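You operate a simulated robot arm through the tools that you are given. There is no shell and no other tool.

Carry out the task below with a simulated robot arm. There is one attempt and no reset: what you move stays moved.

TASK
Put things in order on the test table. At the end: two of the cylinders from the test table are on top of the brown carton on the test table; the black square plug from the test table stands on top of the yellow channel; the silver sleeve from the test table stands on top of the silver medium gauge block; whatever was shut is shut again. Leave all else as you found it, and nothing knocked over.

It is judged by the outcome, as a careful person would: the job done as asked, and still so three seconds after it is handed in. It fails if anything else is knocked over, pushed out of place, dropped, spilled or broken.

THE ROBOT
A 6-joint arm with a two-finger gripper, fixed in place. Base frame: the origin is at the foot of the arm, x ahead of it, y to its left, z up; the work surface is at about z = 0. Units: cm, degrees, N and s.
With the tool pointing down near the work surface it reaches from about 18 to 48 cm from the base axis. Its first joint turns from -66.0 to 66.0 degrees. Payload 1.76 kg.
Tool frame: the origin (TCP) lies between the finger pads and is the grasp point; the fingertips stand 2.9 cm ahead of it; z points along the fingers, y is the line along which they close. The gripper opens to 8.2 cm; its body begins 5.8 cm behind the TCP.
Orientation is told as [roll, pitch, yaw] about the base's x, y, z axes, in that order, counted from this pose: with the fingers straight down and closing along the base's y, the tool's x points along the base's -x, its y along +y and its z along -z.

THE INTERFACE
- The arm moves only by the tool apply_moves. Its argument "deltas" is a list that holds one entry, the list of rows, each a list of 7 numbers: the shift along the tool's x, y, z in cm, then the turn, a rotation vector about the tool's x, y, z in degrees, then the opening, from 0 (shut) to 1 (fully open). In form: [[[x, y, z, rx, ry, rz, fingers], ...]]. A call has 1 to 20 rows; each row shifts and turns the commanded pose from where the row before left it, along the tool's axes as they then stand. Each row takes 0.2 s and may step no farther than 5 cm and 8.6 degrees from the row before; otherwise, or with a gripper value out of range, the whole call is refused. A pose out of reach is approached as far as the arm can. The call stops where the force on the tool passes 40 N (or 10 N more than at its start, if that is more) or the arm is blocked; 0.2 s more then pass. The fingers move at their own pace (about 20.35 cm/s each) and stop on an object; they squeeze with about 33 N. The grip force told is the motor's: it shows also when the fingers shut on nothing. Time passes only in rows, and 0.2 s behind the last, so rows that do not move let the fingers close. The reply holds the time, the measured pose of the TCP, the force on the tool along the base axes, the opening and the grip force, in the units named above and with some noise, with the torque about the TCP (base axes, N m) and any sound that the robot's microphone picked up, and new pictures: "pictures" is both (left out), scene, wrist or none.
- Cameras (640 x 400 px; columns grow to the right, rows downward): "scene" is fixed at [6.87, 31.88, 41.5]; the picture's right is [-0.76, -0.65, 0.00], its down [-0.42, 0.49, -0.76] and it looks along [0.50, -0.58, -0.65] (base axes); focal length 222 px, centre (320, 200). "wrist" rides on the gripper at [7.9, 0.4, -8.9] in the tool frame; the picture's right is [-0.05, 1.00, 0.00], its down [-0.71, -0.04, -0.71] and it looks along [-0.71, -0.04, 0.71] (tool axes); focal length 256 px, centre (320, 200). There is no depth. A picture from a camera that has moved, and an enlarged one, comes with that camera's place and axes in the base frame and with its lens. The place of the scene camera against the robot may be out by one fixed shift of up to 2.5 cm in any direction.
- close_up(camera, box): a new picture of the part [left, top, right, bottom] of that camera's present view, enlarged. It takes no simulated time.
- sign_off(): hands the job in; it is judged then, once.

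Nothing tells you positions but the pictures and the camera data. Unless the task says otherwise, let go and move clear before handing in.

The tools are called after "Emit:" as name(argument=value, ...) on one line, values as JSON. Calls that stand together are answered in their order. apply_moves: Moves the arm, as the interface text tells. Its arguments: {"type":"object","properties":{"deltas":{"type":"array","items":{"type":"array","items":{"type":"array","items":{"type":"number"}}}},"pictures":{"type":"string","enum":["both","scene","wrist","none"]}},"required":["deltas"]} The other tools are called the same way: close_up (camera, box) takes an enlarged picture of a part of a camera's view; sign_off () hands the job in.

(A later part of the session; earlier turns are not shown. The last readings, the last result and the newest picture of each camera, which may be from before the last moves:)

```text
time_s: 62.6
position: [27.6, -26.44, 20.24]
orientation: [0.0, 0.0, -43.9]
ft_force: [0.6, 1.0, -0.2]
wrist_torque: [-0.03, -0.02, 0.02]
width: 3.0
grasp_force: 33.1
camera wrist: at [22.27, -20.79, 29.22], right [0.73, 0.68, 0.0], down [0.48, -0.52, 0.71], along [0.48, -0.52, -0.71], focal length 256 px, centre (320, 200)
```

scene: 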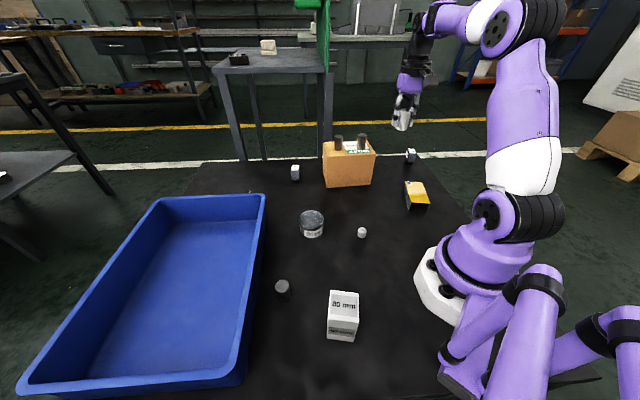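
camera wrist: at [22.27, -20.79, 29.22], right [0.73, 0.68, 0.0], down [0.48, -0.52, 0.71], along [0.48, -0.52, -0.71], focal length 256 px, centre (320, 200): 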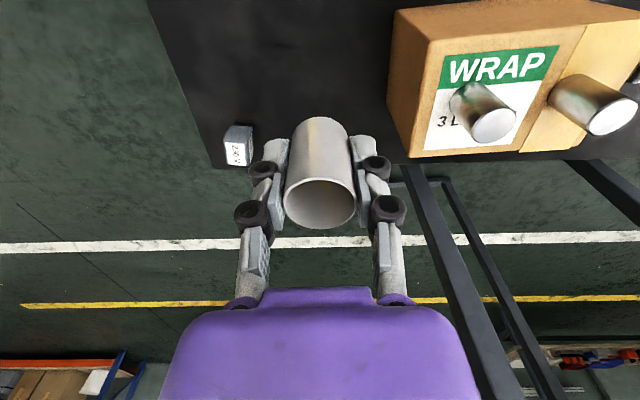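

Emit:
apply_moves(deltas=[[[0.45, 0.3, 0, 0, 0, 0, 0], [0.89, 0.61, 0, 0, 0, 0, 0], [1.34, 0.91, 0, 0, 0, 0, 0], [1.79, 1.21, 0, 0, 0, 0, 0], [1.79, 1.21, 0, 0, 0, 0, 0], [1.79, 1.21, 0, 0, 0, 0, 0], [1.79, 1.21, 0, 0, 0, 0, 0], [1.79, 1.21, 0, 0, 0, 0, 0], [1.79, 1.21, 0, 0, 0, 0, 0], [1.79, 1.21, 0, 0, 0, 0, 0], [1.79, 1.21, 0, 0, 0, 0, 0], [1.79, 1.21, 0, 0, 0, 0, 0], [1.56, 1.06, 0, 0, 0, 0, 0], [1.12, 0.76, 0, 0, 0, 0, 0], [0.67, 0.45, 0, 0, 0, 0, 0], [0.22, 0.15, 0, 0, 0, 0, 0], [0, 0, 0, 0, 0, 0, 0]]], pictures="wrist")

```text
time_s: 66.2
position: [22.04, -0.16, 20.19]
orientation: [0.1, 0.0, -43.8]
ft_force: [-0.2, 0.0, 0.5]
wrist_torque: [-0.02, -0.03, -0.01]
width: 3.0
grasp_force: 32.9
camera wrist: at [16.59, 5.67, 29.18], right [0.73, 0.68, 0.0], down [0.48, -0.52, 0.71], along [0.48, -0.52, -0.71], focal length 256 px, centre (320, 200)
```

wrist: 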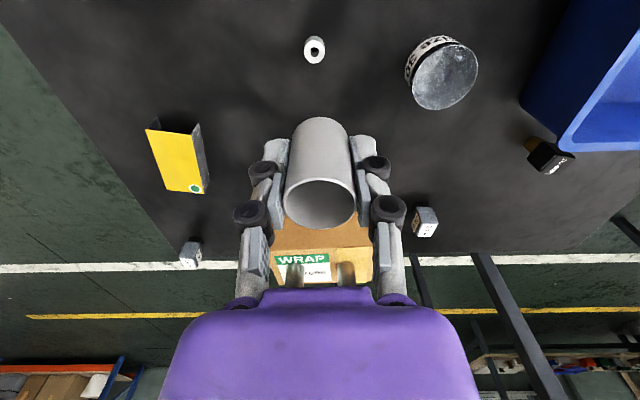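

Emit:
close_up(camera="wrist", box=[120, 100, 240, 210])

```text
3.64 times, centred on (180, 155) of wrist
camera zoom: at [16.59, 5.67, 29.18], right [0.73, 0.68, 0.0], down [0.48, -0.52, 0.71], along [0.48, -0.52, -0.71], focal length 931 px, centre (829, 364)
```

zoom: 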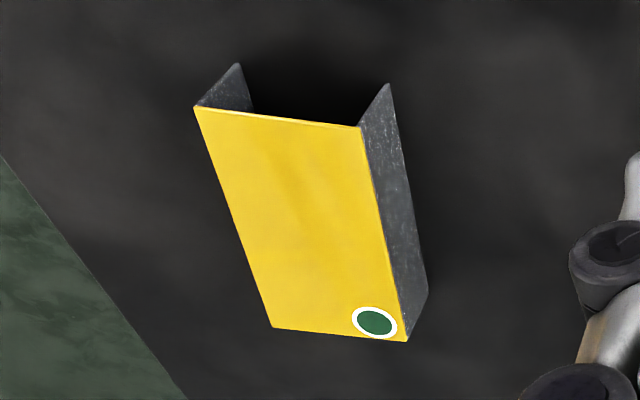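

The sleeve is held securely. Now I'll rotate and move toward the 80 mm gauge block.

Emit:
apply_moves(deltas=[[[0, 0, 0, 0, 0, -4, 0], [0, 0, 0, 0, 0, -8, 0], [0, 0, 0, 0, 0, -8.4, 0], [0, 0, 0, 0, 0, -8.4, 0], [0, 0, 0, 0, 0, -8.4, 0], [0, 0, 0, 0, 0, -8.4, 0], [0, 0, 0, 0, 0, -8.4, 0], [0, 0, 0, 0, 0, -8.4, 0], [0, 0, 0, 0, 0, -8.4, 0], [0, 0, 0, 0, 0, -8.4, 0], [0, 0, 0, 0, 0, -8.4, 0], [0, 0, 0, 0, 0, -7, 0], [0, 0, 0, 0, 0, -4, 0], [0, 0, 0, 0, 0, 0, 0]]], pictures="none")

Emit:
apply_moves(deltas=[[[-0.25, 0.7, 0, 0, 0, 0, 0], [-0.5, 1.3, 0, 0, 0, 0, 0], [-0.75, 1.9, 0, 0, 0, 0, 0], [-0.75, 1.9, 0, 0, 0, 0, 0], [-0.75, 1.9, 0, 0, 0, 0, 0], [-0.75, 1.9, 0, 0, 0, 0, 0], [-0.75, 1.9, 0, 0, 0, 0, 0], [-0.75, 1.9, 0, 0, 0, 0, 0], [-0.75, 1.9, 0, 0, 0, 0, 0], [-0.75, 1.9, 0, 0, 0, 0, 0], [-0.5, 1.3, 0, 0, 0, 0, 0], [-0.25, 0.7, 0, 0, 0, 0, 0], [0, 0, 0, 0, 0, 0, 0]]], pictures="both")

```text
time_s: 69.2
position: [21.92, -0.22, 20.21]
orientation: [-0.1, -0.1, 54.7]
ft_force: [-0.7, -0.1, -0.1]
wrist_torque: [0.01, 0.0, -0.02]
width: 3.0
grasp_force: 33.5
```

```text
time_s: 72.0
position: [10.58, 17.09, 20.07]
orientation: [0.0, 0.0, 54.7]
ft_force: [0.4, 0.0, -0.5]
wrist_torque: [0.02, -0.02, 0.0]
width: 3.0
grasp_force: 33.6
camera wrist: at [5.69, 10.78, 29.1], right [-0.78, 0.62, 0.0], down [0.44, 0.56, 0.71], along [0.44, 0.55, -0.71], focal length 256 px, centre (320, 200)
```

scene: 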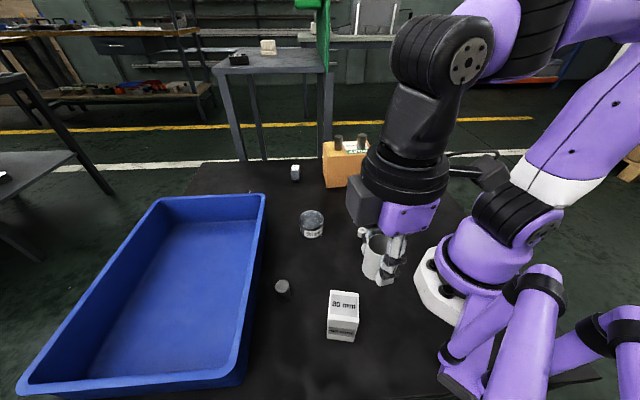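
wrist: 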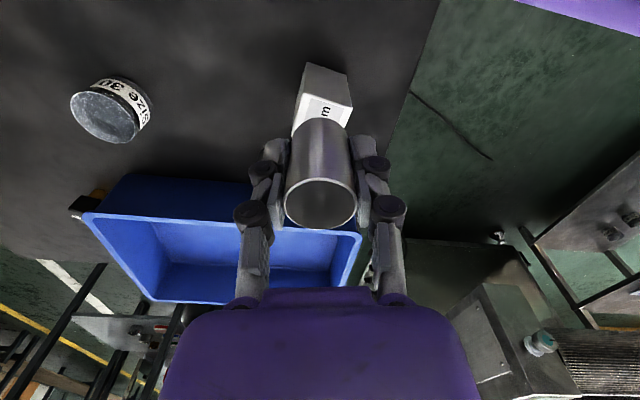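

Emit:
close_up(camera="wrist", box=[270, 40, 380, 140])

Emit:
close_up(camera="scene", box=[300, 210, 430, 350])

```text
4.00 times, centred on (325, 90) of wrist
camera zoom: at [5.69, 10.78, 29.1], right [-0.78, 0.62, 0.0], down [0.44, 0.56, 0.71], along [0.44, 0.55, -0.71], focal length 1024 px, centre (300, 640)
```

zoom: 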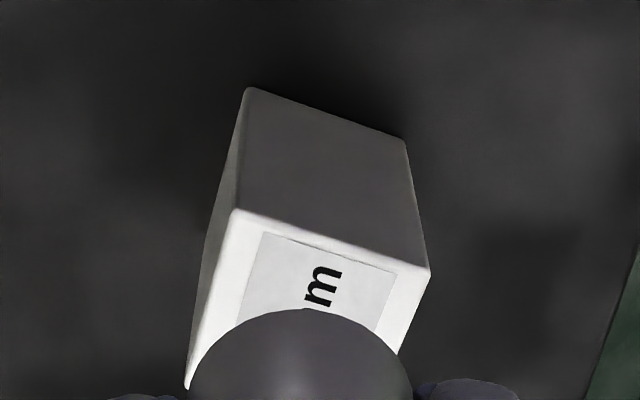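

```text
2.86 times, centred on (365, 280) of scene
camera zoom: at [6.87, 31.88, 41.5], right [-0.76, -0.65, 0.0], down [-0.42, 0.49, -0.76], along [0.5, -0.58, -0.65], focal length 635 px, centre (191, -29)
```

zoom: 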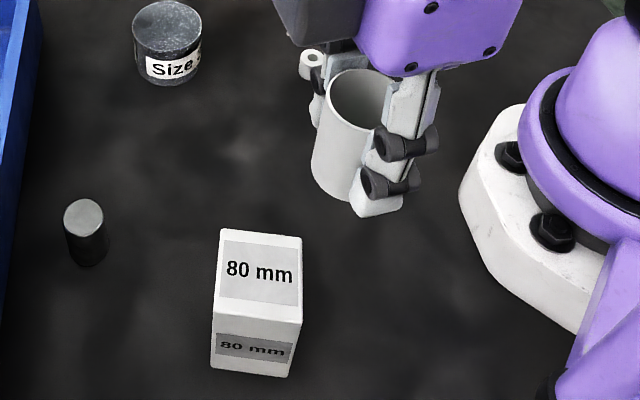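

The block top is centred at about [12.67, 19.77], 4.35 cm square and 8 cm high. I'll move the sleeve over it and come down partway to check alignment.

Emit:
apply_moves(deltas=[[[-0.5, -0.02, 0, 0, 0, 0, 0], [-0.9, -0.04, 0, 0, 0, 0, 0], [-1.0, -0.05, 0, 0, 0, 0, 0], [-0.7, -0.04, 0.3, 0, 0, 0, 0], [-0.3, -0.01, 0.8, 0, 0, 0, 0], [0, 0, 1.0, 0, 0, 0, 0], [0, 0, 1.0, 0, 0, 0, 0], [0, 0, 1.0, 0, 0, 0, 0], [0, 0, 1.0, 0, 0, 0, 0], [0, 0, 1.0, 0, 0, 0, 0], [0, 0, 0.6, 0, 0, 0, 0], [0, 0, 0.3, 0, 0, 0, 0], [0, 0, 0, 0, 0, 0, 0]]], pictures="both")

Emit:
close_up(camera="scene", box=[300, 210, 430, 350])

Emit:
close_up(camera="wrist", box=[250, 60, 400, 200])

```text
time_s: 74.8
position: [12.67, 19.7, 13.13]
orientation: [0.0, 0.0, 54.8]
ft_force: [1.0, 0.2, -0.2]
wrist_torque: [-0.02, -0.01, -0.01]
width: 3.01
grasp_force: 33.2
camera wrist: at [7.78, 13.44, 22.16], right [-0.78, 0.62, 0.0], down [0.44, 0.56, 0.71], along [0.44, 0.55, -0.71], focal length 256 px, centre (320, 200)
```

scene: 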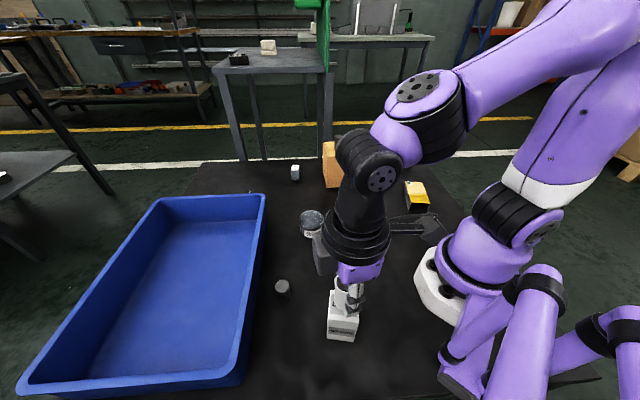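
wrist: 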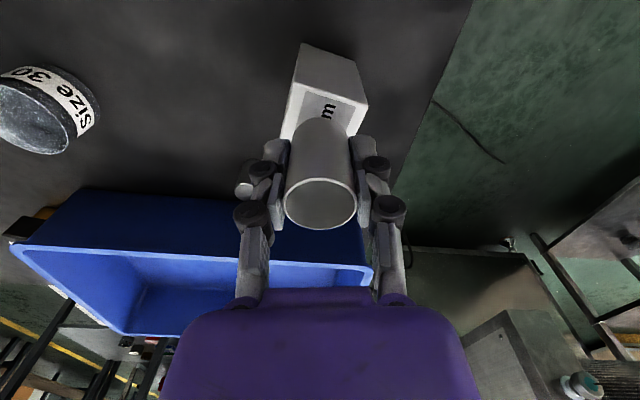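

```text
2.86 times, centred on (365, 280) of scene
camera zoom: at [6.87, 31.88, 41.5], right [-0.76, -0.65, 0.0], down [-0.42, 0.49, -0.76], along [0.5, -0.58, -0.65], focal length 635 px, centre (191, -29)
```

zoom: 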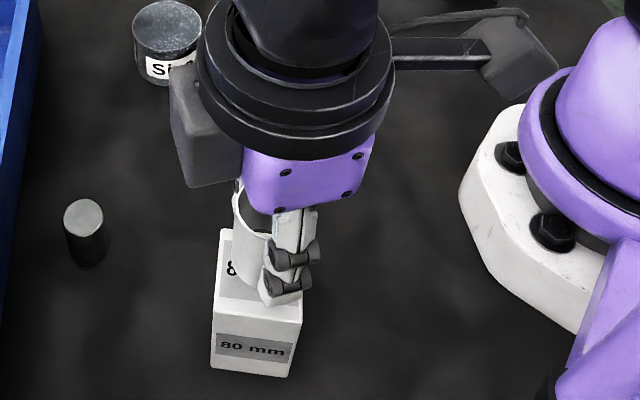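

```text
2.86 times, centred on (325, 130) of wrist
camera zoom: at [7.78, 13.44, 22.16], right [-0.78, 0.62, 0.0], down [0.44, 0.56, 0.71], along [0.44, 0.55, -0.71], focal length 731 px, centre (306, 400)
```

zoom: 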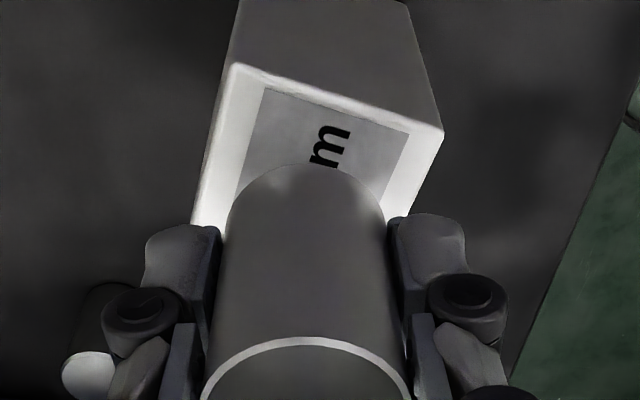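

Emit:
apply_moves(deltas=[[[0.0, 0.08, 0.3, 0, 0, 0, 0], [0, 0, 0.4, 0, 0, 0, 0], [0, 0, 0.35, 0, 0, 0, 0], [0, 0, 0.15, 0, 0, 0, 0], [0, 0, 0, 0, 0, 0, 0]]], pictures="none")

```text
time_s: 76.0
position: [12.72, 19.82, 11.87]
orientation: [0.1, 0.0, 54.7]
ft_force: [0.2, 0.5, -0.5]
wrist_torque: [0.03, 0.0, 0.03]
width: 2.99
grasp_force: 32.9
```

Emit:
apply_moves(deltas=[[[0, 0, 0.1, 0, 0, 0, 0], [0, 0, 0, 0, 0, 0, 0]]], pictures="none")

Emit:
apply_moves(deltas=[[[0, 0, 0.08, 0, 0, 0, 0], [0, 0, 0, 0, 0, 0, 0]]], pictures="none")

```text
time_s: 76.6
position: [12.77, 19.88, 11.96]
orientation: [0.0, 0.0, 54.7]
ft_force: [-0.5, -0.4, -0.5]
wrist_torque: [0.0, -0.01, -0.02]
width: 3.03
grasp_force: 33.2
```

```text
time_s: 77.2
position: [12.67, 19.8, 11.82]
orientation: [0.0, 0.0, 54.6]
ft_force: [-0.1, -0.7, -1.1]
wrist_torque: [-0.02, 0.01, -0.01]
width: 3.04
grasp_force: 33.1
```

Emit:
apply_moves(deltas=[[[0, 0, 0.08, 0, 0, 0, 0], [0, 0, 0, 0, 0, 0, 0]]], pictures="none")

Emit:
apply_moves(deltas=[[[0, 0, 0.06, 0, 0, 0, 0], [0, 0, 0, 0, 0, 0, 0]]], pictures="none")

```text
time_s: 77.8
position: [12.65, 19.94, 11.8]
orientation: [0.0, 0.0, 54.8]
ft_force: [0.0, 0.1, 0.2]
wrist_torque: [-0.02, -0.01, 0.02]
width: 2.99
grasp_force: 33.1
```

```text
time_s: 78.4
position: [12.72, 19.84, 11.52]
orientation: [0.1, 0.0, 54.6]
ft_force: [-0.1, 0.0, 0.0]
wrist_torque: [-0.04, 0.01, 0.03]
width: 2.98
grasp_force: 33.4
```

Emit:
apply_moves(deltas=[[[0, 0, 0.06, 0, 0, 0, 0], [0, 0, 0, 0, 0, 0, 0]]], pictures="none")

Emit:
apply_moves(deltas=[[[0, 0, 0.06, 0, 0, 0, 0], [0, 0, 0, 0, 0, 0, 0]]], pictures="scene")

Emit:
close_up(camera="scene", box=[310, 270, 380, 345])

```text
time_s: 79.0
position: [12.74, 19.82, 11.6]
orientation: [0.0, 0.0, 54.7]
ft_force: [0.7, 0.8, -0.2]
wrist_torque: [-0.01, 0.0, 0.0]
width: 2.99
grasp_force: 33.7
```

```text
time_s: 79.6
position: [12.77, 19.74, 11.52]
orientation: [0.1, -0.1, 54.7]
ft_force: [-1.6, -0.6, 11.3]
wrist_torque: [-0.04, 0.08, -0.02]
width: 3.01
grasp_force: 33.2
```

scene: 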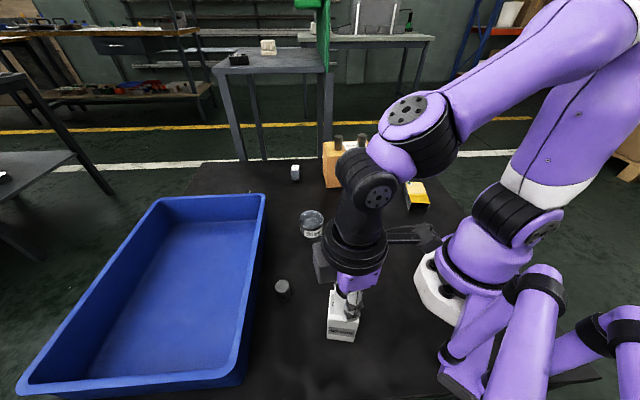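

```text
5.33 times, centred on (345, 308) of scene
camera zoom: at [6.87, 31.88, 41.5], right [-0.76, -0.65, 0.0], down [-0.42, 0.49, -0.76], along [0.5, -0.58, -0.65], focal length 1185 px, centre (187, -373)
```

zoom: 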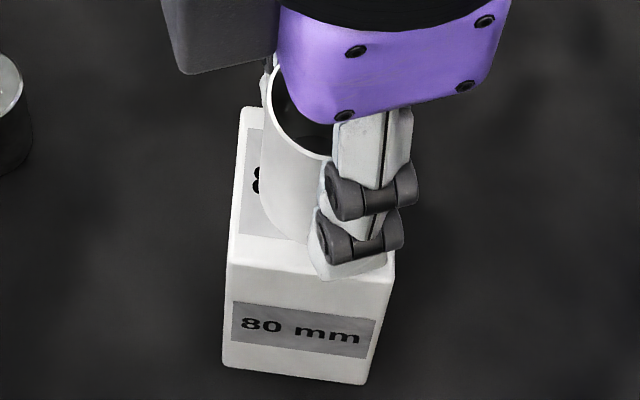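

Emit:
apply_moves(deltas=[[[0, 0, -0.05, 0, 0, 0, 0], [0, 0, 0, 0, 0, 0, 0]]], pictures="none")

Emit:
apply_moves(deltas=[[[0, 0, 0, 0, 0, 0, 0.39], [0, 0, 0, 0, 0, 0, 0.43], [0, 0, 0, 0, 0, 0, 0.5], [0, 0, 0, 0, 0, 0, 0.55], [0, 0, 0, 0, 0, 0, 0.55]]], pictures="both")

Emit:
close_up(camera="scene", box=[310, 270, 380, 345])

Emit:
close_up(camera="wrist", box=[250, 60, 400, 200])

```text
time_s: 80.2
position: [12.73, 19.6, 11.67]
orientation: [0.1, 0.1, 54.7]
ft_force: [0.3, -0.8, -0.8]
wrist_torque: [-0.04, 0.0, -0.01]
width: 3.01
grasp_force: 33.2
```

```text
time_s: 81.4
position: [12.64, 19.67, 11.61]
orientation: [0.0, 0.0, 54.6]
ft_force: [0.6, 0.1, -0.4]
wrist_torque: [-0.01, -0.01, 0.0]
width: 4.53
grasp_force: 0.0
camera wrist: at [7.72, 13.43, 20.61], right [-0.78, 0.62, 0.0], down [0.44, 0.56, 0.71], along [0.44, 0.55, -0.71], focal length 256 px, centre (320, 200)
```

scene: 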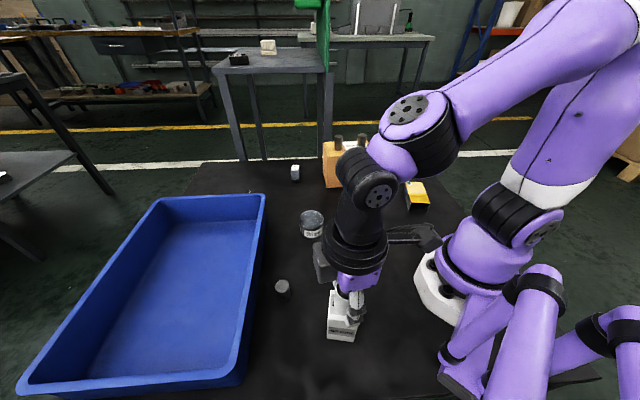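
wrist: 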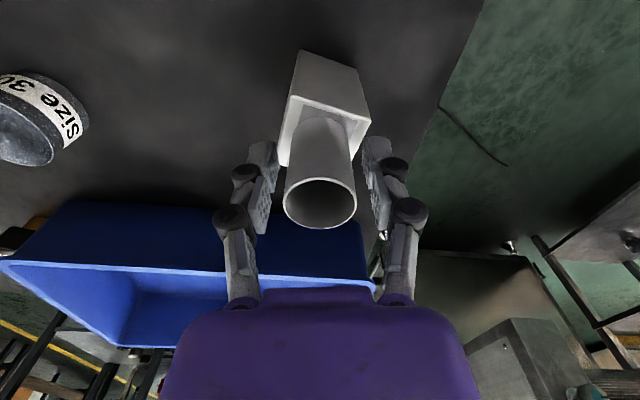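

```text
5.33 times, centred on (345, 308) of scene
camera zoom: at [6.87, 31.88, 41.5], right [-0.76, -0.65, 0.0], down [-0.42, 0.49, -0.76], along [0.5, -0.58, -0.65], focal length 1185 px, centre (187, -373)
```

zoom: 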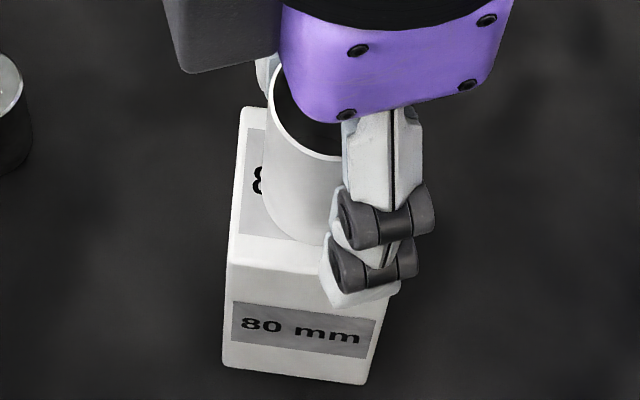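

```text
2.86 times, centred on (325, 130) of wrist
camera zoom: at [7.72, 13.43, 20.61], right [-0.78, 0.62, 0.0], down [0.44, 0.56, 0.71], along [0.44, 0.55, -0.71], focal length 731 px, centre (306, 400)
```

zoom: 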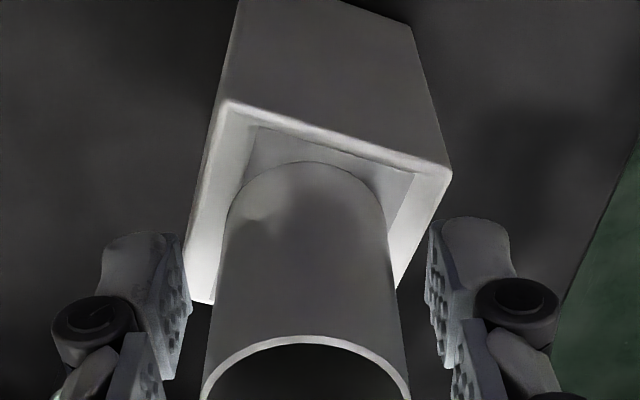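

The sleeve is standing on the gauge block. I'll rise straight up and clear of it.

Emit:
apply_moves(deltas=[[[0, 0, -0.5, 0, 0, 0, 0.57], [0, 0, -1.2, 0, 0, 0, 0.57], [0, 0, -1.8, 0, 0, 0, 0.57], [0, 0, -2.0, 0, 0, 0, 0.57], [0, 0, -2.0, 0, 0, 0, 0.57], [0, 0, -1.5, 0, 0, 0, 0.57], [0, 0, 0, 0, 0, 0, 0.57]]], pictures="both")

Emit:
close_up(camera="scene", box=[310, 240, 400, 345])

```text
time_s: 83.0
position: [12.61, 19.75, 20.63]
orientation: [0.0, 0.0, 54.7]
ft_force: [0.3, -0.2, -1.0]
wrist_torque: [-0.02, -0.01, -0.03]
width: 4.66
grasp_force: 0.0
camera wrist: at [7.82, 13.56, 29.63], right [-0.78, 0.62, 0.0], down [0.44, 0.55, 0.71], along [0.44, 0.55, -0.71], focal length 256 px, centre (320, 200)
```

scene: 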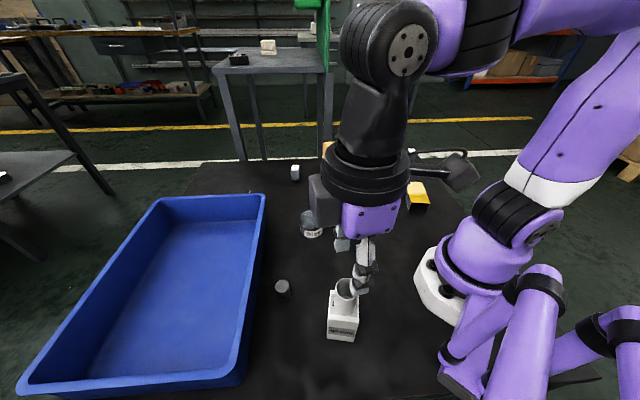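
wrist: 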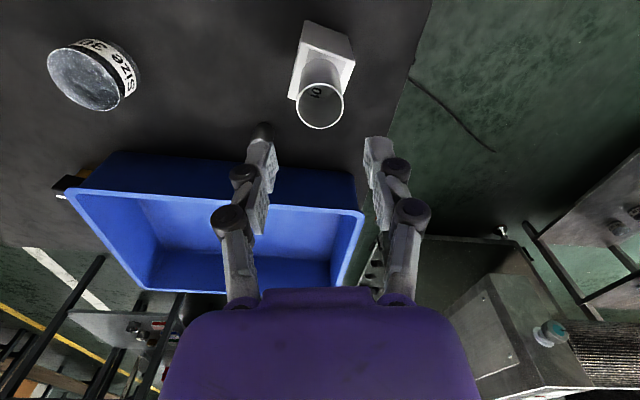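

```text
3.81 times, centred on (355, 292) of scene
camera zoom: at [6.87, 31.88, 41.5], right [-0.76, -0.65, 0.0], down [-0.42, 0.49, -0.76], along [0.5, -0.58, -0.65], focal length 847 px, centre (187, -152)
```

zoom: 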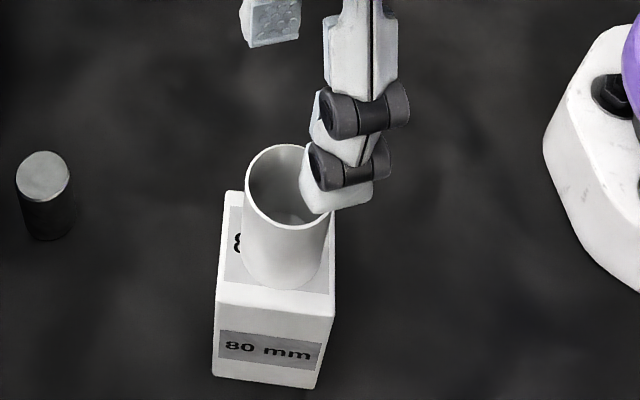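

The sleeve is placed and stands well. Next is the black 400 °C plug at about [49.6, 11.3]. It's beyond vertical reach, so I'll move over with the gripper yawed to its faces and tilt slightly.

Emit:
apply_moves(deltas=[[[0.2, -3.69, 0, 0, 0, 0, 0.57], [0.2, -3.69, 0, 0, 0, 0, 0.57], [0.2, -3.69, 0, 0, 0, 0, 0.57], [0.2, -3.69, 0, 0, 0, 0, 0.57], [0.2, -3.69, 0, 0, 0, 0, 0.57], [0.2, -3.69, 0, 0, 0, 0, 0.57], [0, 0, 0, 0, 0, 8.2, 0.57], [0, 0, 0, 0, 0, 8.2, 0.57], [0, 0, 0, 0, 0, 8.2, 0.57], [0, 0, 0, 0, 0, 8.2, 0.57], [0, 0, 0, 0, 0, 8.2, 0.57], [0, 0, 0, 0, 0, 8.2, 0.57], [0, 0, 0, 0, 0, 8.2, 0.57], [0, 0, 0, 0, 0, 8.2, 0.57], [0, 0, 0, 0, 0, 8.2, 0.57], [0, 0, 0, 0, 0, 8.2, 0.57], [0, 0, 0, 0, 0, 8.2, 0.57], [0, 0, 0, 0, 0, 8.2, 0.57], [0, 0, 0, 0, 0, 8.2, 0.57], [0, 0, 0, 0, 0, 8.2, 0.57]]], pictures="both")

Emit:
close_up(camera="scene", box=[280, 240, 400, 345])

```text
time_s: 87.2
position: [30.18, 5.96, 20.72]
orientation: [0.0, 0.0, -60.2]
ft_force: [-0.6, -0.7, 1.6]
wrist_torque: [0.02, 0.0, 0.01]
width: 4.69
grasp_force: 0.1
camera wrist: at [26.57, 13.03, 29.63], right [0.89, 0.45, 0.0], down [0.32, -0.63, 0.71], along [0.32, -0.63, -0.71], focal length 256 px, centre (320, 200)
```

scene: 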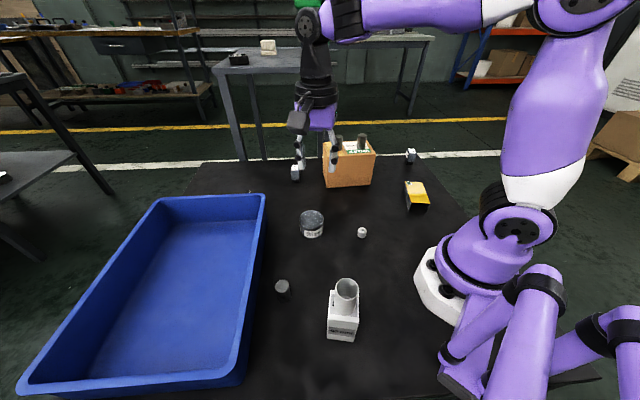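
wrist: 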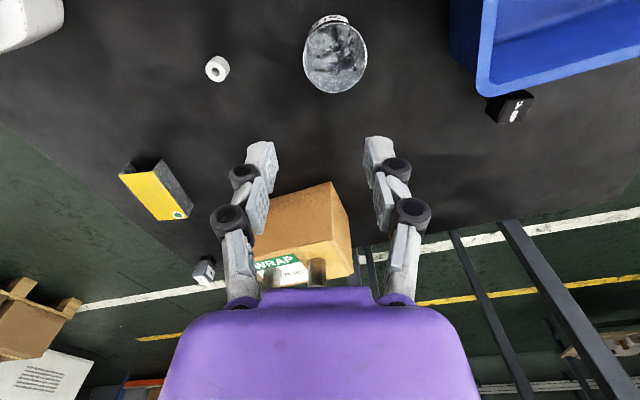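

```text
3.81 times, centred on (340, 292) of scene
camera zoom: at [6.87, 31.88, 41.5], right [-0.76, -0.65, 0.0], down [-0.42, 0.49, -0.76], along [0.5, -0.58, -0.65], focal length 847 px, centre (244, -152)
```

zoom: 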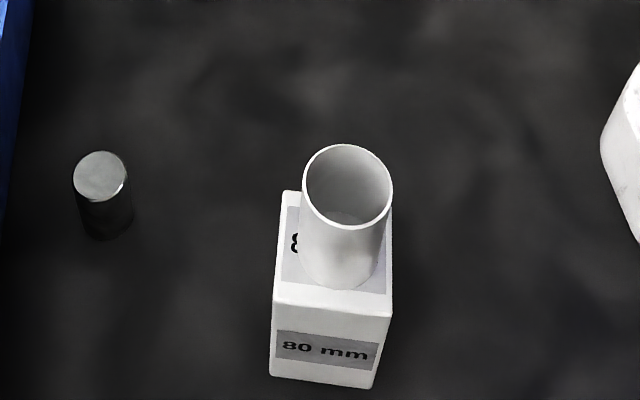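

Emit:
close_up(camera="wrist", box=[440, 30, 600, 140])

```text
3.64 times, centred on (520, 85) of wrist
camera zoom: at [26.57, 13.03, 29.63], right [0.89, 0.45, 0.0], down [0.32, -0.63, 0.71], along [0.32, -0.63, -0.71], focal length 931 px, centre (-407, 618)
```

zoom: 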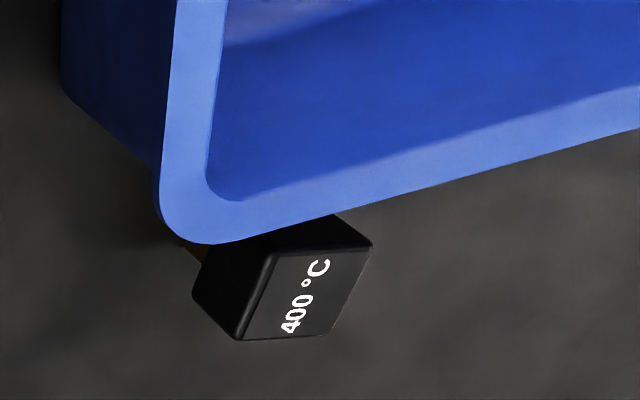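

Emit:
apply_moves(deltas=[[[-1.16, 3.03, 1.68, 0, 0, 0, 0.57], [-1.16, 3.03, 1.68, 0, 0, 0, 0.57], [-1.16, 3.03, 1.68, 0, 0, 0, 0.57], [-1.16, 3.03, 1.68, 0, 0, 0, 0.57], [0, 0, 0, -6, 0, 0, 0.57], [0, 0, 0, -6, 0, 0, 0.57], [0, 0, 0, 0, 0, 0, 0.57]]], pictures="both")

```text
time_s: 88.8
position: [43.05, 8.06, 14.06]
orientation: [12.1, 0.0, -60.1]
ft_force: [0.2, 0.0, -0.5]
wrist_torque: [0.04, -0.01, -0.01]
width: 4.65
grasp_force: 0.0
camera wrist: at [37.78, 14.15, 22.94], right [0.87, 0.44, 0.21], down [0.19, -0.7, 0.68], along [0.45, -0.56, -0.7], focal length 256 px, centre (320, 200)
```

scene: 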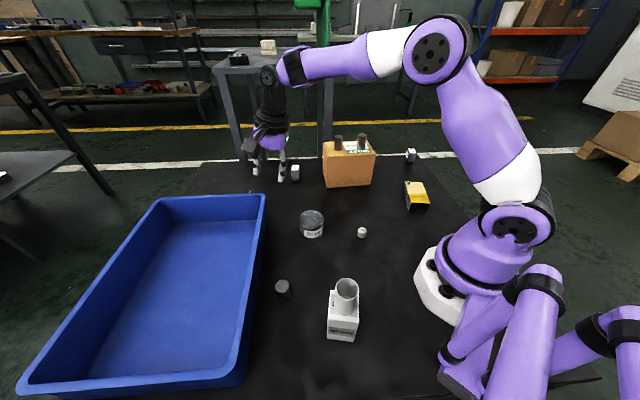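
wrist: 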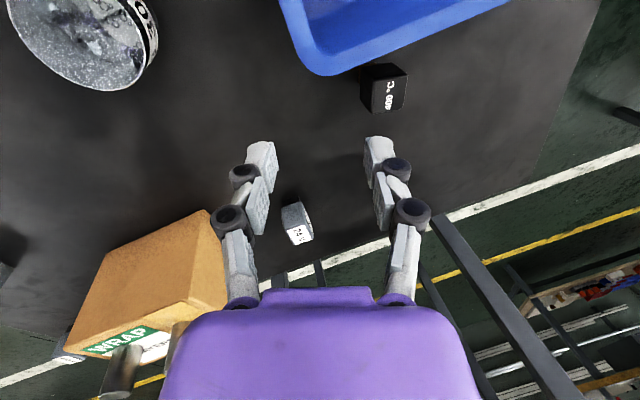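

Emit:
apply_moves(deltas=[[[-0.14, 1.52, 1.62, 0, 0, 0, 0.57], [-0.14, 1.52, 1.62, 0, 0, 0, 0.57], [-0.14, 1.52, 1.62, 0, 0, 0, 0.57], [0, 1.52, 1.62, 0, 0, 0, 0.57], [0, 0, 0, 0, 0, 0, 0.57]]], pictures="both")

Emit:
close_up(camera="wrist", box=[220, 20, 440, 180])

```text
time_s: 90.0
position: [49.41, 11.25, 8.88]
orientation: [12.0, -0.1, -60.0]
ft_force: [0.0, -0.2, 0.1]
wrist_torque: [0.0, -0.01, -0.02]
width: 4.67
grasp_force: 0.1
camera wrist: at [44.2, 17.39, 17.74], right [0.87, 0.44, 0.21], down [0.19, -0.7, 0.68], along [0.45, -0.56, -0.7], focal length 256 px, centre (320, 200)
```

scene: 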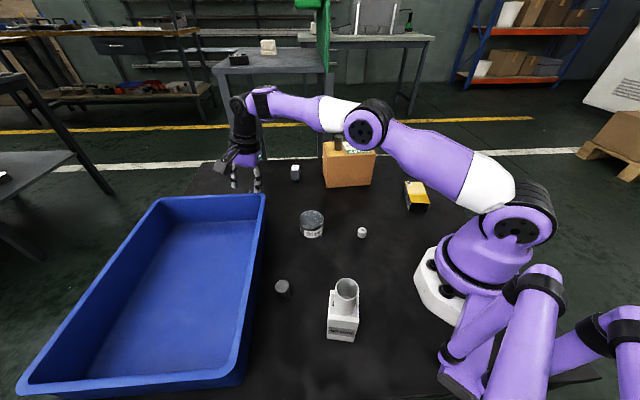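
wrist: 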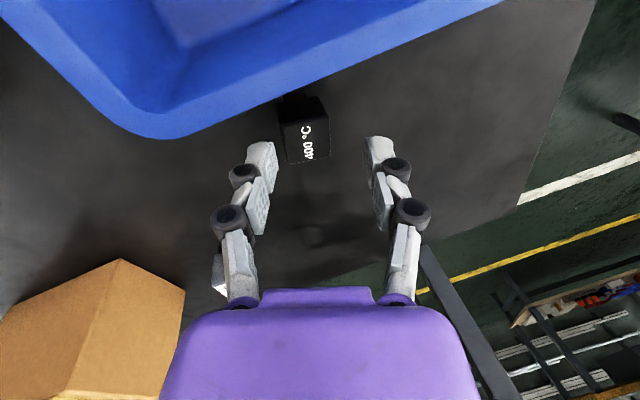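

```text
2.50 times, centred on (330, 100) of wrist
camera zoom: at [44.2, 17.39, 17.74], right [0.87, 0.44, 0.21], down [0.19, -0.7, 0.68], along [0.45, -0.56, -0.7], focal length 640 px, centre (295, 450)
```

zoom: 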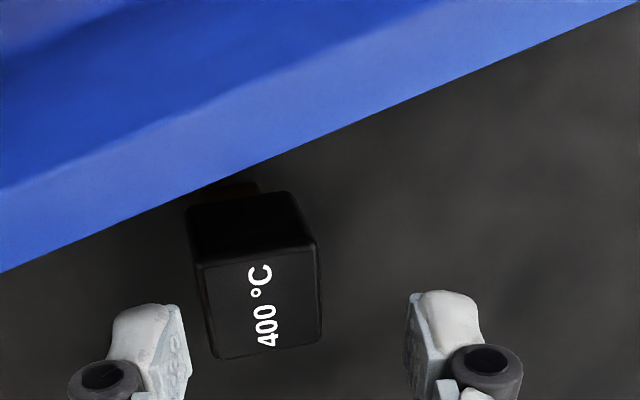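

The tilted pose reaches. The plug centre measures [49.57, 11.26] with its faces at 30°, matching my closing axis. I'll go straight down around it.

Emit:
apply_moves(deltas=[[[-0.02, -0.22, 1.03, 0, 0, 0, 0.57], [-0.02, -0.22, 1.03, 0, 0, 0, 0.57], [-0.02, -0.22, 1.03, 0, 0, 0, 0.57], [-0.02, -0.22, 1.0, 0, 0, 0, 0.57], [0, 0, 0, 0, 0, 0, 0.57]]], pictures="both")

Emit:
close_up(camera="wrist", box=[220, 60, 440, 220])

Emit:
close_up(camera="scene", box=[200, 140, 300, 220])

```text
time_s: 91.2
position: [49.46, 11.32, 4.66]
orientation: [12.0, 0.0, -60.2]
ft_force: [-0.3, 0.6, 0.2]
wrist_torque: [-0.01, 0.0, -0.01]
width: 4.66
grasp_force: 0.1
camera wrist: at [44.25, 17.35, 13.52], right [0.87, 0.44, 0.21], down [0.19, -0.7, 0.68], along [0.45, -0.56, -0.7], focal length 256 px, centre (320, 200)
```

scene: 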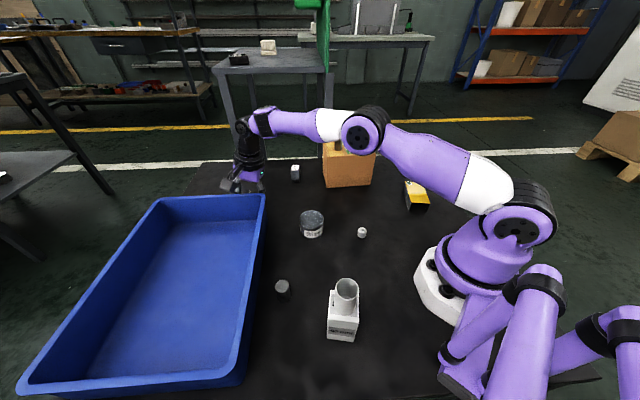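
wrist: 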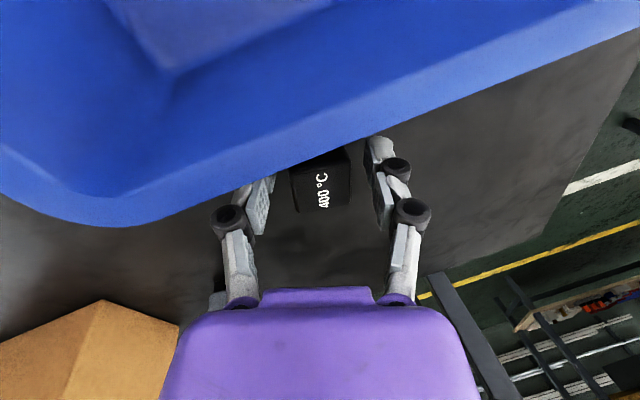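

```text
2.50 times, centred on (330, 140) of wrist
camera zoom: at [44.25, 17.35, 13.52], right [0.87, 0.44, 0.21], down [0.19, -0.7, 0.68], along [0.45, -0.56, -0.7], focal length 640 px, centre (295, 350)
```

zoom: 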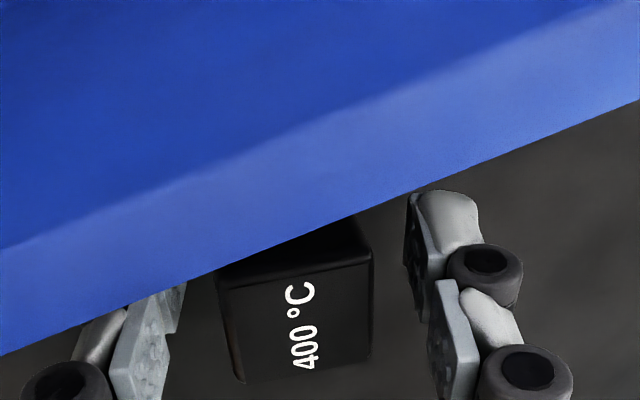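

```text
5.00 times, centred on (250, 180) of scene
camera zoom: at [6.87, 31.88, 41.5], right [-0.76, -0.65, 0.0], down [-0.42, 0.49, -0.76], along [0.5, -0.58, -0.65], focal length 1111 px, centre (670, 300)
```

zoom: 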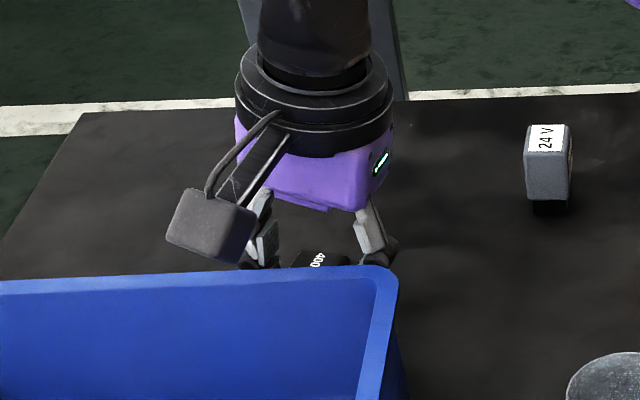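

Emit:
apply_moves(deltas=[[[0, 0, 0, 0, 0, 0, 0.5], [0, 0, 0, 0, 0, 0, 0.45], [0, 0, 0, 0, 0, 0, 0.41], [0, 0, 0, 0, 0, 0, 0.38]]], pictures="wrist")

Emit:
close_up(camera="wrist", box=[220, 60, 440, 220])

```text
time_s: 92.2
position: [49.48, 11.27, 4.66]
orientation: [11.9, 0.0, -60.2]
ft_force: [0.4, -0.7, 0.6]
wrist_torque: [-0.01, -0.03, 0.01]
width: 3.14
grasp_force: 0.0
camera wrist: at [44.25, 17.35, 13.54], right [0.87, 0.44, 0.21], down [0.19, -0.7, 0.68], along [0.45, -0.56, -0.7], focal length 256 px, centre (320, 200)
```

wrist: 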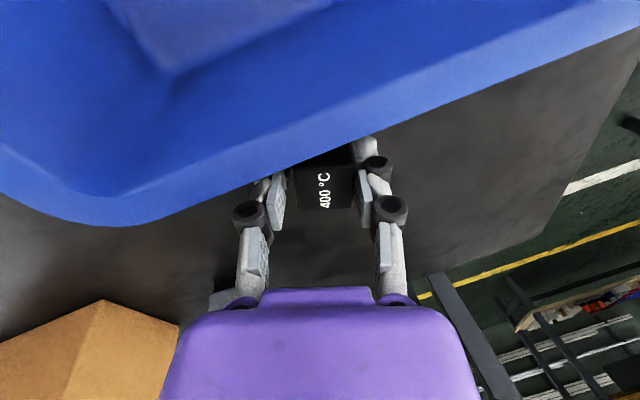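

```text
2.50 times, centred on (330, 140) of wrist
camera zoom: at [44.25, 17.35, 13.54], right [0.87, 0.44, 0.21], down [0.19, -0.7, 0.68], along [0.45, -0.56, -0.7], focal length 640 px, centre (295, 350)
```

zoom: 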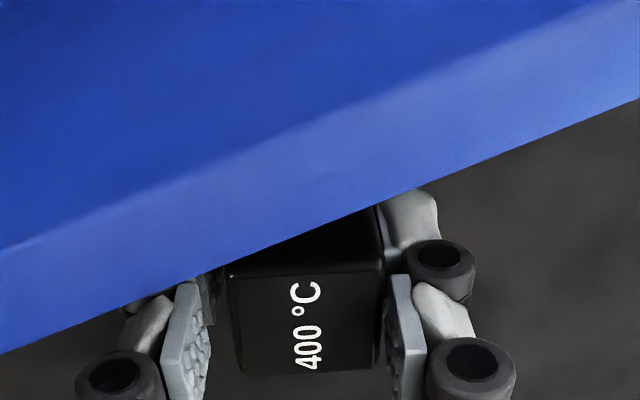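

Emit:
apply_moves(deltas=[[[0, 0, 0, 0, 0, 0, 0.36], [0, 0, 0, 0, 0, 0, 0.34], [0, 0, 0, 0, 0, 0, 0.32], [0, 0, 0, 0, 0, 0, 0.3], [0, 0, 0, 0, 0, 0, 0.0], [0, 0, 0, 0, 0, 0, 0.0], [0, 0, 0, 0, 0, 0, 0.0]]], pictures="wrist")

Emit:
close_up(camera="wrist", box=[220, 60, 440, 220])

```text
time_s: 93.8
position: [49.51, 11.25, 4.67]
orientation: [12.0, 0.0, -60.1]
ft_force: [-1.4, -0.7, 3.1]
wrist_torque: [-0.01, 0.07, 0.02]
width: 2.66
grasp_force: 33.3
camera wrist: at [44.25, 17.35, 13.55], right [0.87, 0.44, 0.21], down [0.19, -0.7, 0.68], along [0.45, -0.56, -0.7], focal length 256 px, centre (320, 200)
```

wrist: 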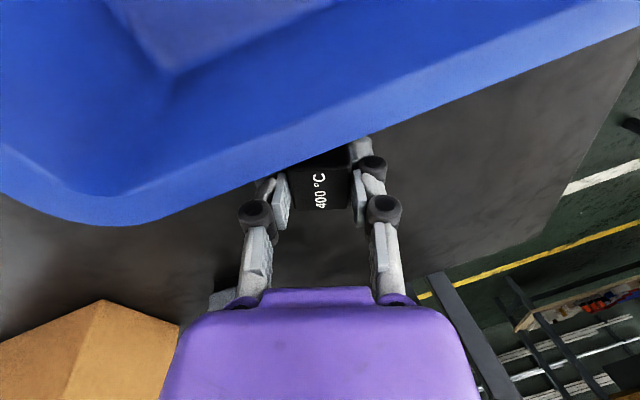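

```text
2.50 times, centred on (330, 140) of wrist
camera zoom: at [44.25, 17.35, 13.55], right [0.87, 0.44, 0.21], down [0.19, -0.7, 0.68], along [0.45, -0.56, -0.7], focal length 640 px, centre (295, 350)
```

zoom: 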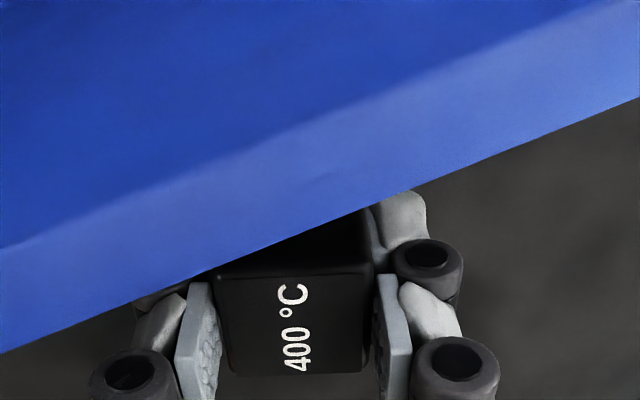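

Emit:
apply_moves(deltas=[[[0, 0.02, -0.1, 0, 0, 0, 0], [0, 0.04, -0.2, 0, 0, 0, 0], [0, 0.06, -0.3, 0, 0, 0, 0], [0, 0.06, -0.3, 0, 0, 0, 0]]], pictures="wrist")

Emit:
close_up(camera="wrist", box=[220, 60, 440, 220])

```text
time_s: 94.8
position: [49.54, 11.24, 5.55]
orientation: [12.1, -0.1, -60.1]
ft_force: [0.1, -0.1, -0.9]
wrist_torque: [0.0, 0.02, -0.02]
width: 2.67
grasp_force: 32.8
camera wrist: at [44.24, 17.32, 14.43], right [0.87, 0.44, 0.21], down [0.19, -0.7, 0.68], along [0.45, -0.56, -0.7], focal length 256 px, centre (320, 200)
```

wrist: 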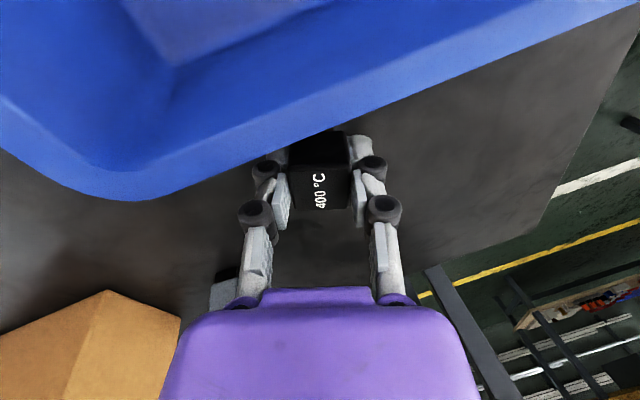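

```text
2.50 times, centred on (330, 140) of wrist
camera zoom: at [44.24, 17.32, 14.43], right [0.87, 0.44, 0.21], down [0.19, -0.7, 0.68], along [0.45, -0.56, -0.7], focal length 640 px, centre (295, 350)
```

zoom: 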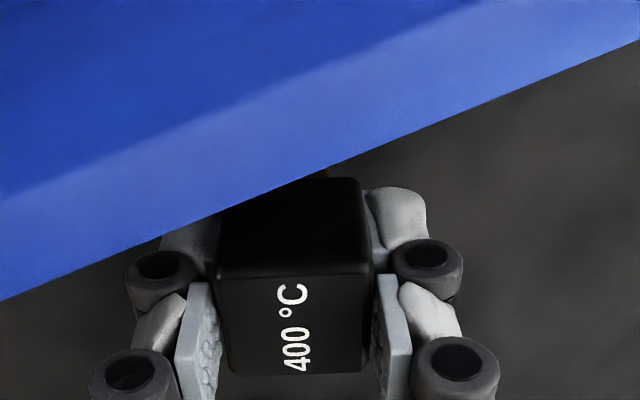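

The plug is held and lifting cleanly. I'll keep raising it and move away from the bin.

Emit:
apply_moves(deltas=[[[0, 0.1, -0.49, 0, 0, 0, 0], [0, 0.147, -0.684, 0, 0, 0, 0], [0, 0.147, -0.684, 0, 0, 0, 0], [-0.16, -0.17, -0.75, 0, 0, 0, 0], [-0.321, -0.485, -0.82, 0, 0, 0, 0], [-0.321, -0.485, -0.82, 0, 0, 0, 0], [-0.321, -0.485, -0.82, 0, 0, 0, 0], [-0.321, -0.485, -0.82, 0, 0, 0, 0], [-0.321, -0.485, -0.82, 0, 0, 0, 0], [-0.321, -0.485, -0.82, 0, 0, 0, 0], [-0.321, -0.485, -0.82, 0, 0, 0, 0], [-0.321, -0.485, -0.82, 0, 0, 0, 0], [-0.321, -0.485, -0.82, 0, 0, 0, 0], [-0.321, -0.485, -0.82, 0, 0, 0, 0], [-0.2, -0.3, -0.4, 0, 0, 0, 0], [-0.1, -0.15, -0.2, 0, 0, 0, 0], [0, 0, 0, 0, 0, 0, 0]]], pictures="both")

Emit:
close_up(camera="scene", box=[230, 120, 330, 200])

```text
time_s: 98.4
position: [44.94, 4.39, 15.55]
orientation: [12.0, 0.0, -60.1]
ft_force: [0.7, 0.8, -0.8]
wrist_torque: [-0.01, 0.0, 0.01]
width: 2.7
grasp_force: 32.6
camera wrist: at [39.7, 10.55, 24.54], right [0.87, 0.44, 0.21], down [0.19, -0.7, 0.68], along [0.45, -0.56, -0.7], focal length 256 px, centre (320, 200)
```

scene: 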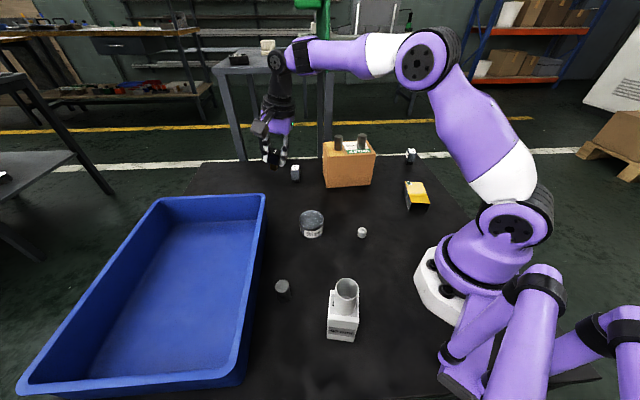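
wrist: 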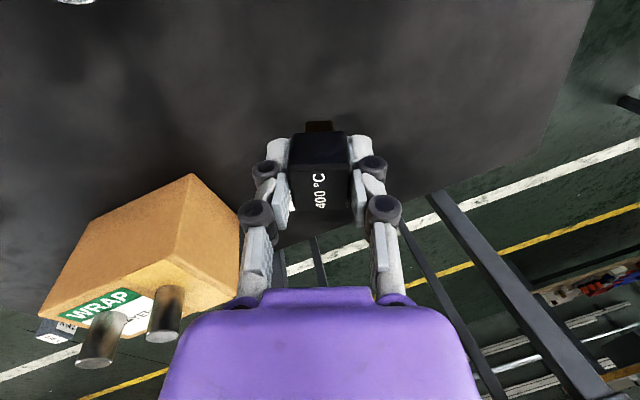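

```text
5.00 times, centred on (280, 160) of scene
camera zoom: at [6.87, 31.88, 41.5], right [-0.76, -0.65, 0.0], down [-0.42, 0.49, -0.76], along [0.5, -0.58, -0.65], focal length 1111 px, centre (520, 400)
```

zoom: 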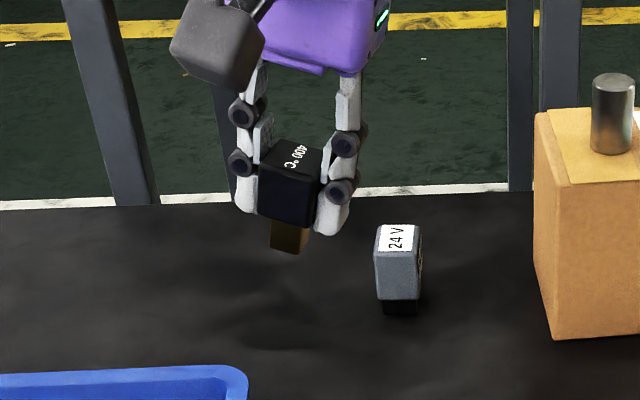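

The plug is gripped squarely. I'll bring it inward, take out the tilt so it's upright, and head for the channel.

Emit:
apply_moves(deltas=[[[-0.07, -0.61, -0.19, 0, 0, 0, 0], [-0.12, -1.07, -0.33, 0, 0, 0, 0], [-0.17, -1.525, -0.475, 0, 0, 0, 0], [-0.17, -1.525, -0.475, 0, 0, 0, 0], [-0.17, -1.525, -0.475, 0, 0, 0, 0], [-0.17, -1.525, -0.475, 0, 0, 0, 0], [-0.17, -1.525, -0.475, 0, 0, 0, 0], [-0.17, -1.525, -0.475, 0, 0, 0, 0], [-0.17, -1.525, -0.475, 0, 0, 0, 0], [-0.17, -1.525, -0.475, 0, 0, 0, 0], [-0.1, -0.915, -0.285, 0, 0, 0, 0], [-0.05, -0.46, -0.14, 0, 0, 0, 0], [0, 0, 0, 2, 0, 0, 0], [0, 0, 0, 4, 0, 0, 0], [0, 0, 0, 4, 0, 0, 0], [0, 0, 0, 2, 0, 0, 0], [0, 0, 0, 0, 0, -2.2, 0], [0, 0, 0, 0, 0, -2.2, 0], [0, 0, 0, 0, 0, 0, 0]]], pictures="both")

Emit:
close_up(camera="wrist", box=[240, 100, 400, 230])

```text
time_s: 102.4
position: [32.1, -5.05, 17.1]
orientation: [0.0, -0.1, -55.6]
ft_force: [0.1, -0.1, -0.6]
wrist_torque: [0.02, -0.01, 0.04]
width: 2.68
grasp_force: 33.1
camera wrist: at [27.91, 1.75, 26.14], right [0.85, 0.52, 0.0], down [0.37, -0.6, 0.71], along [0.37, -0.6, -0.71], focal length 256 px, centre (320, 200)
```

scene: 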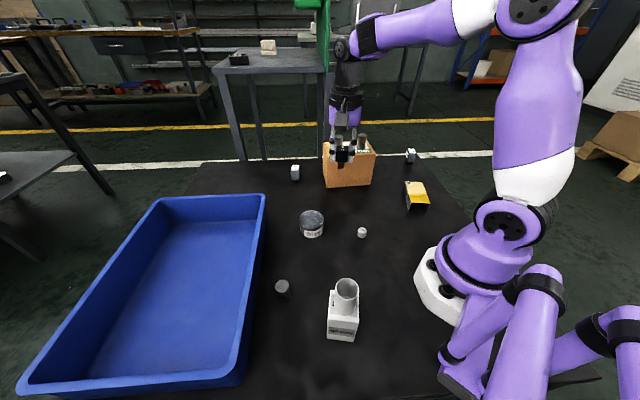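
wrist: 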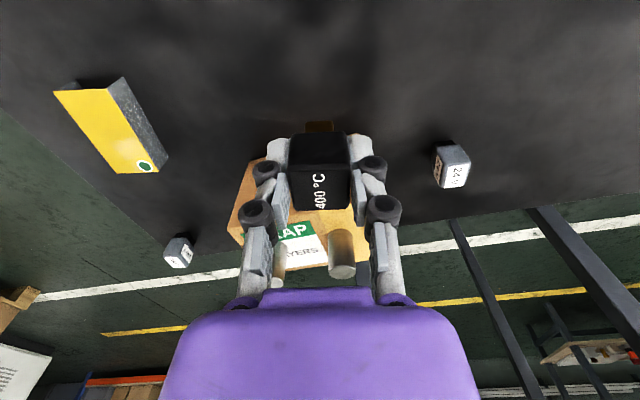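

```text
3.08 times, centred on (320, 165) of wrist
camera zoom: at [27.91, 1.75, 26.14], right [0.85, 0.52, 0.0], down [0.37, -0.6, 0.71], along [0.37, -0.6, -0.71], focal length 788 px, centre (320, 308)
```

zoom: 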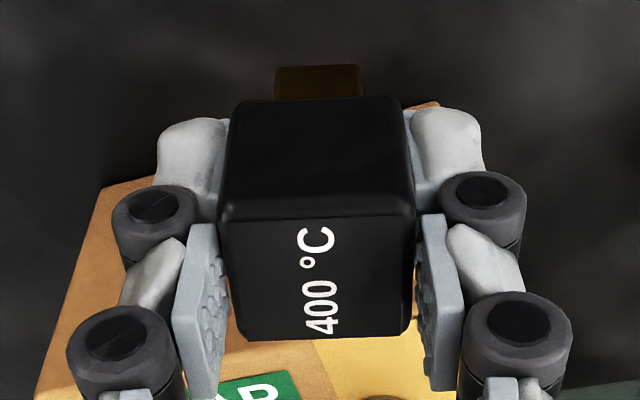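

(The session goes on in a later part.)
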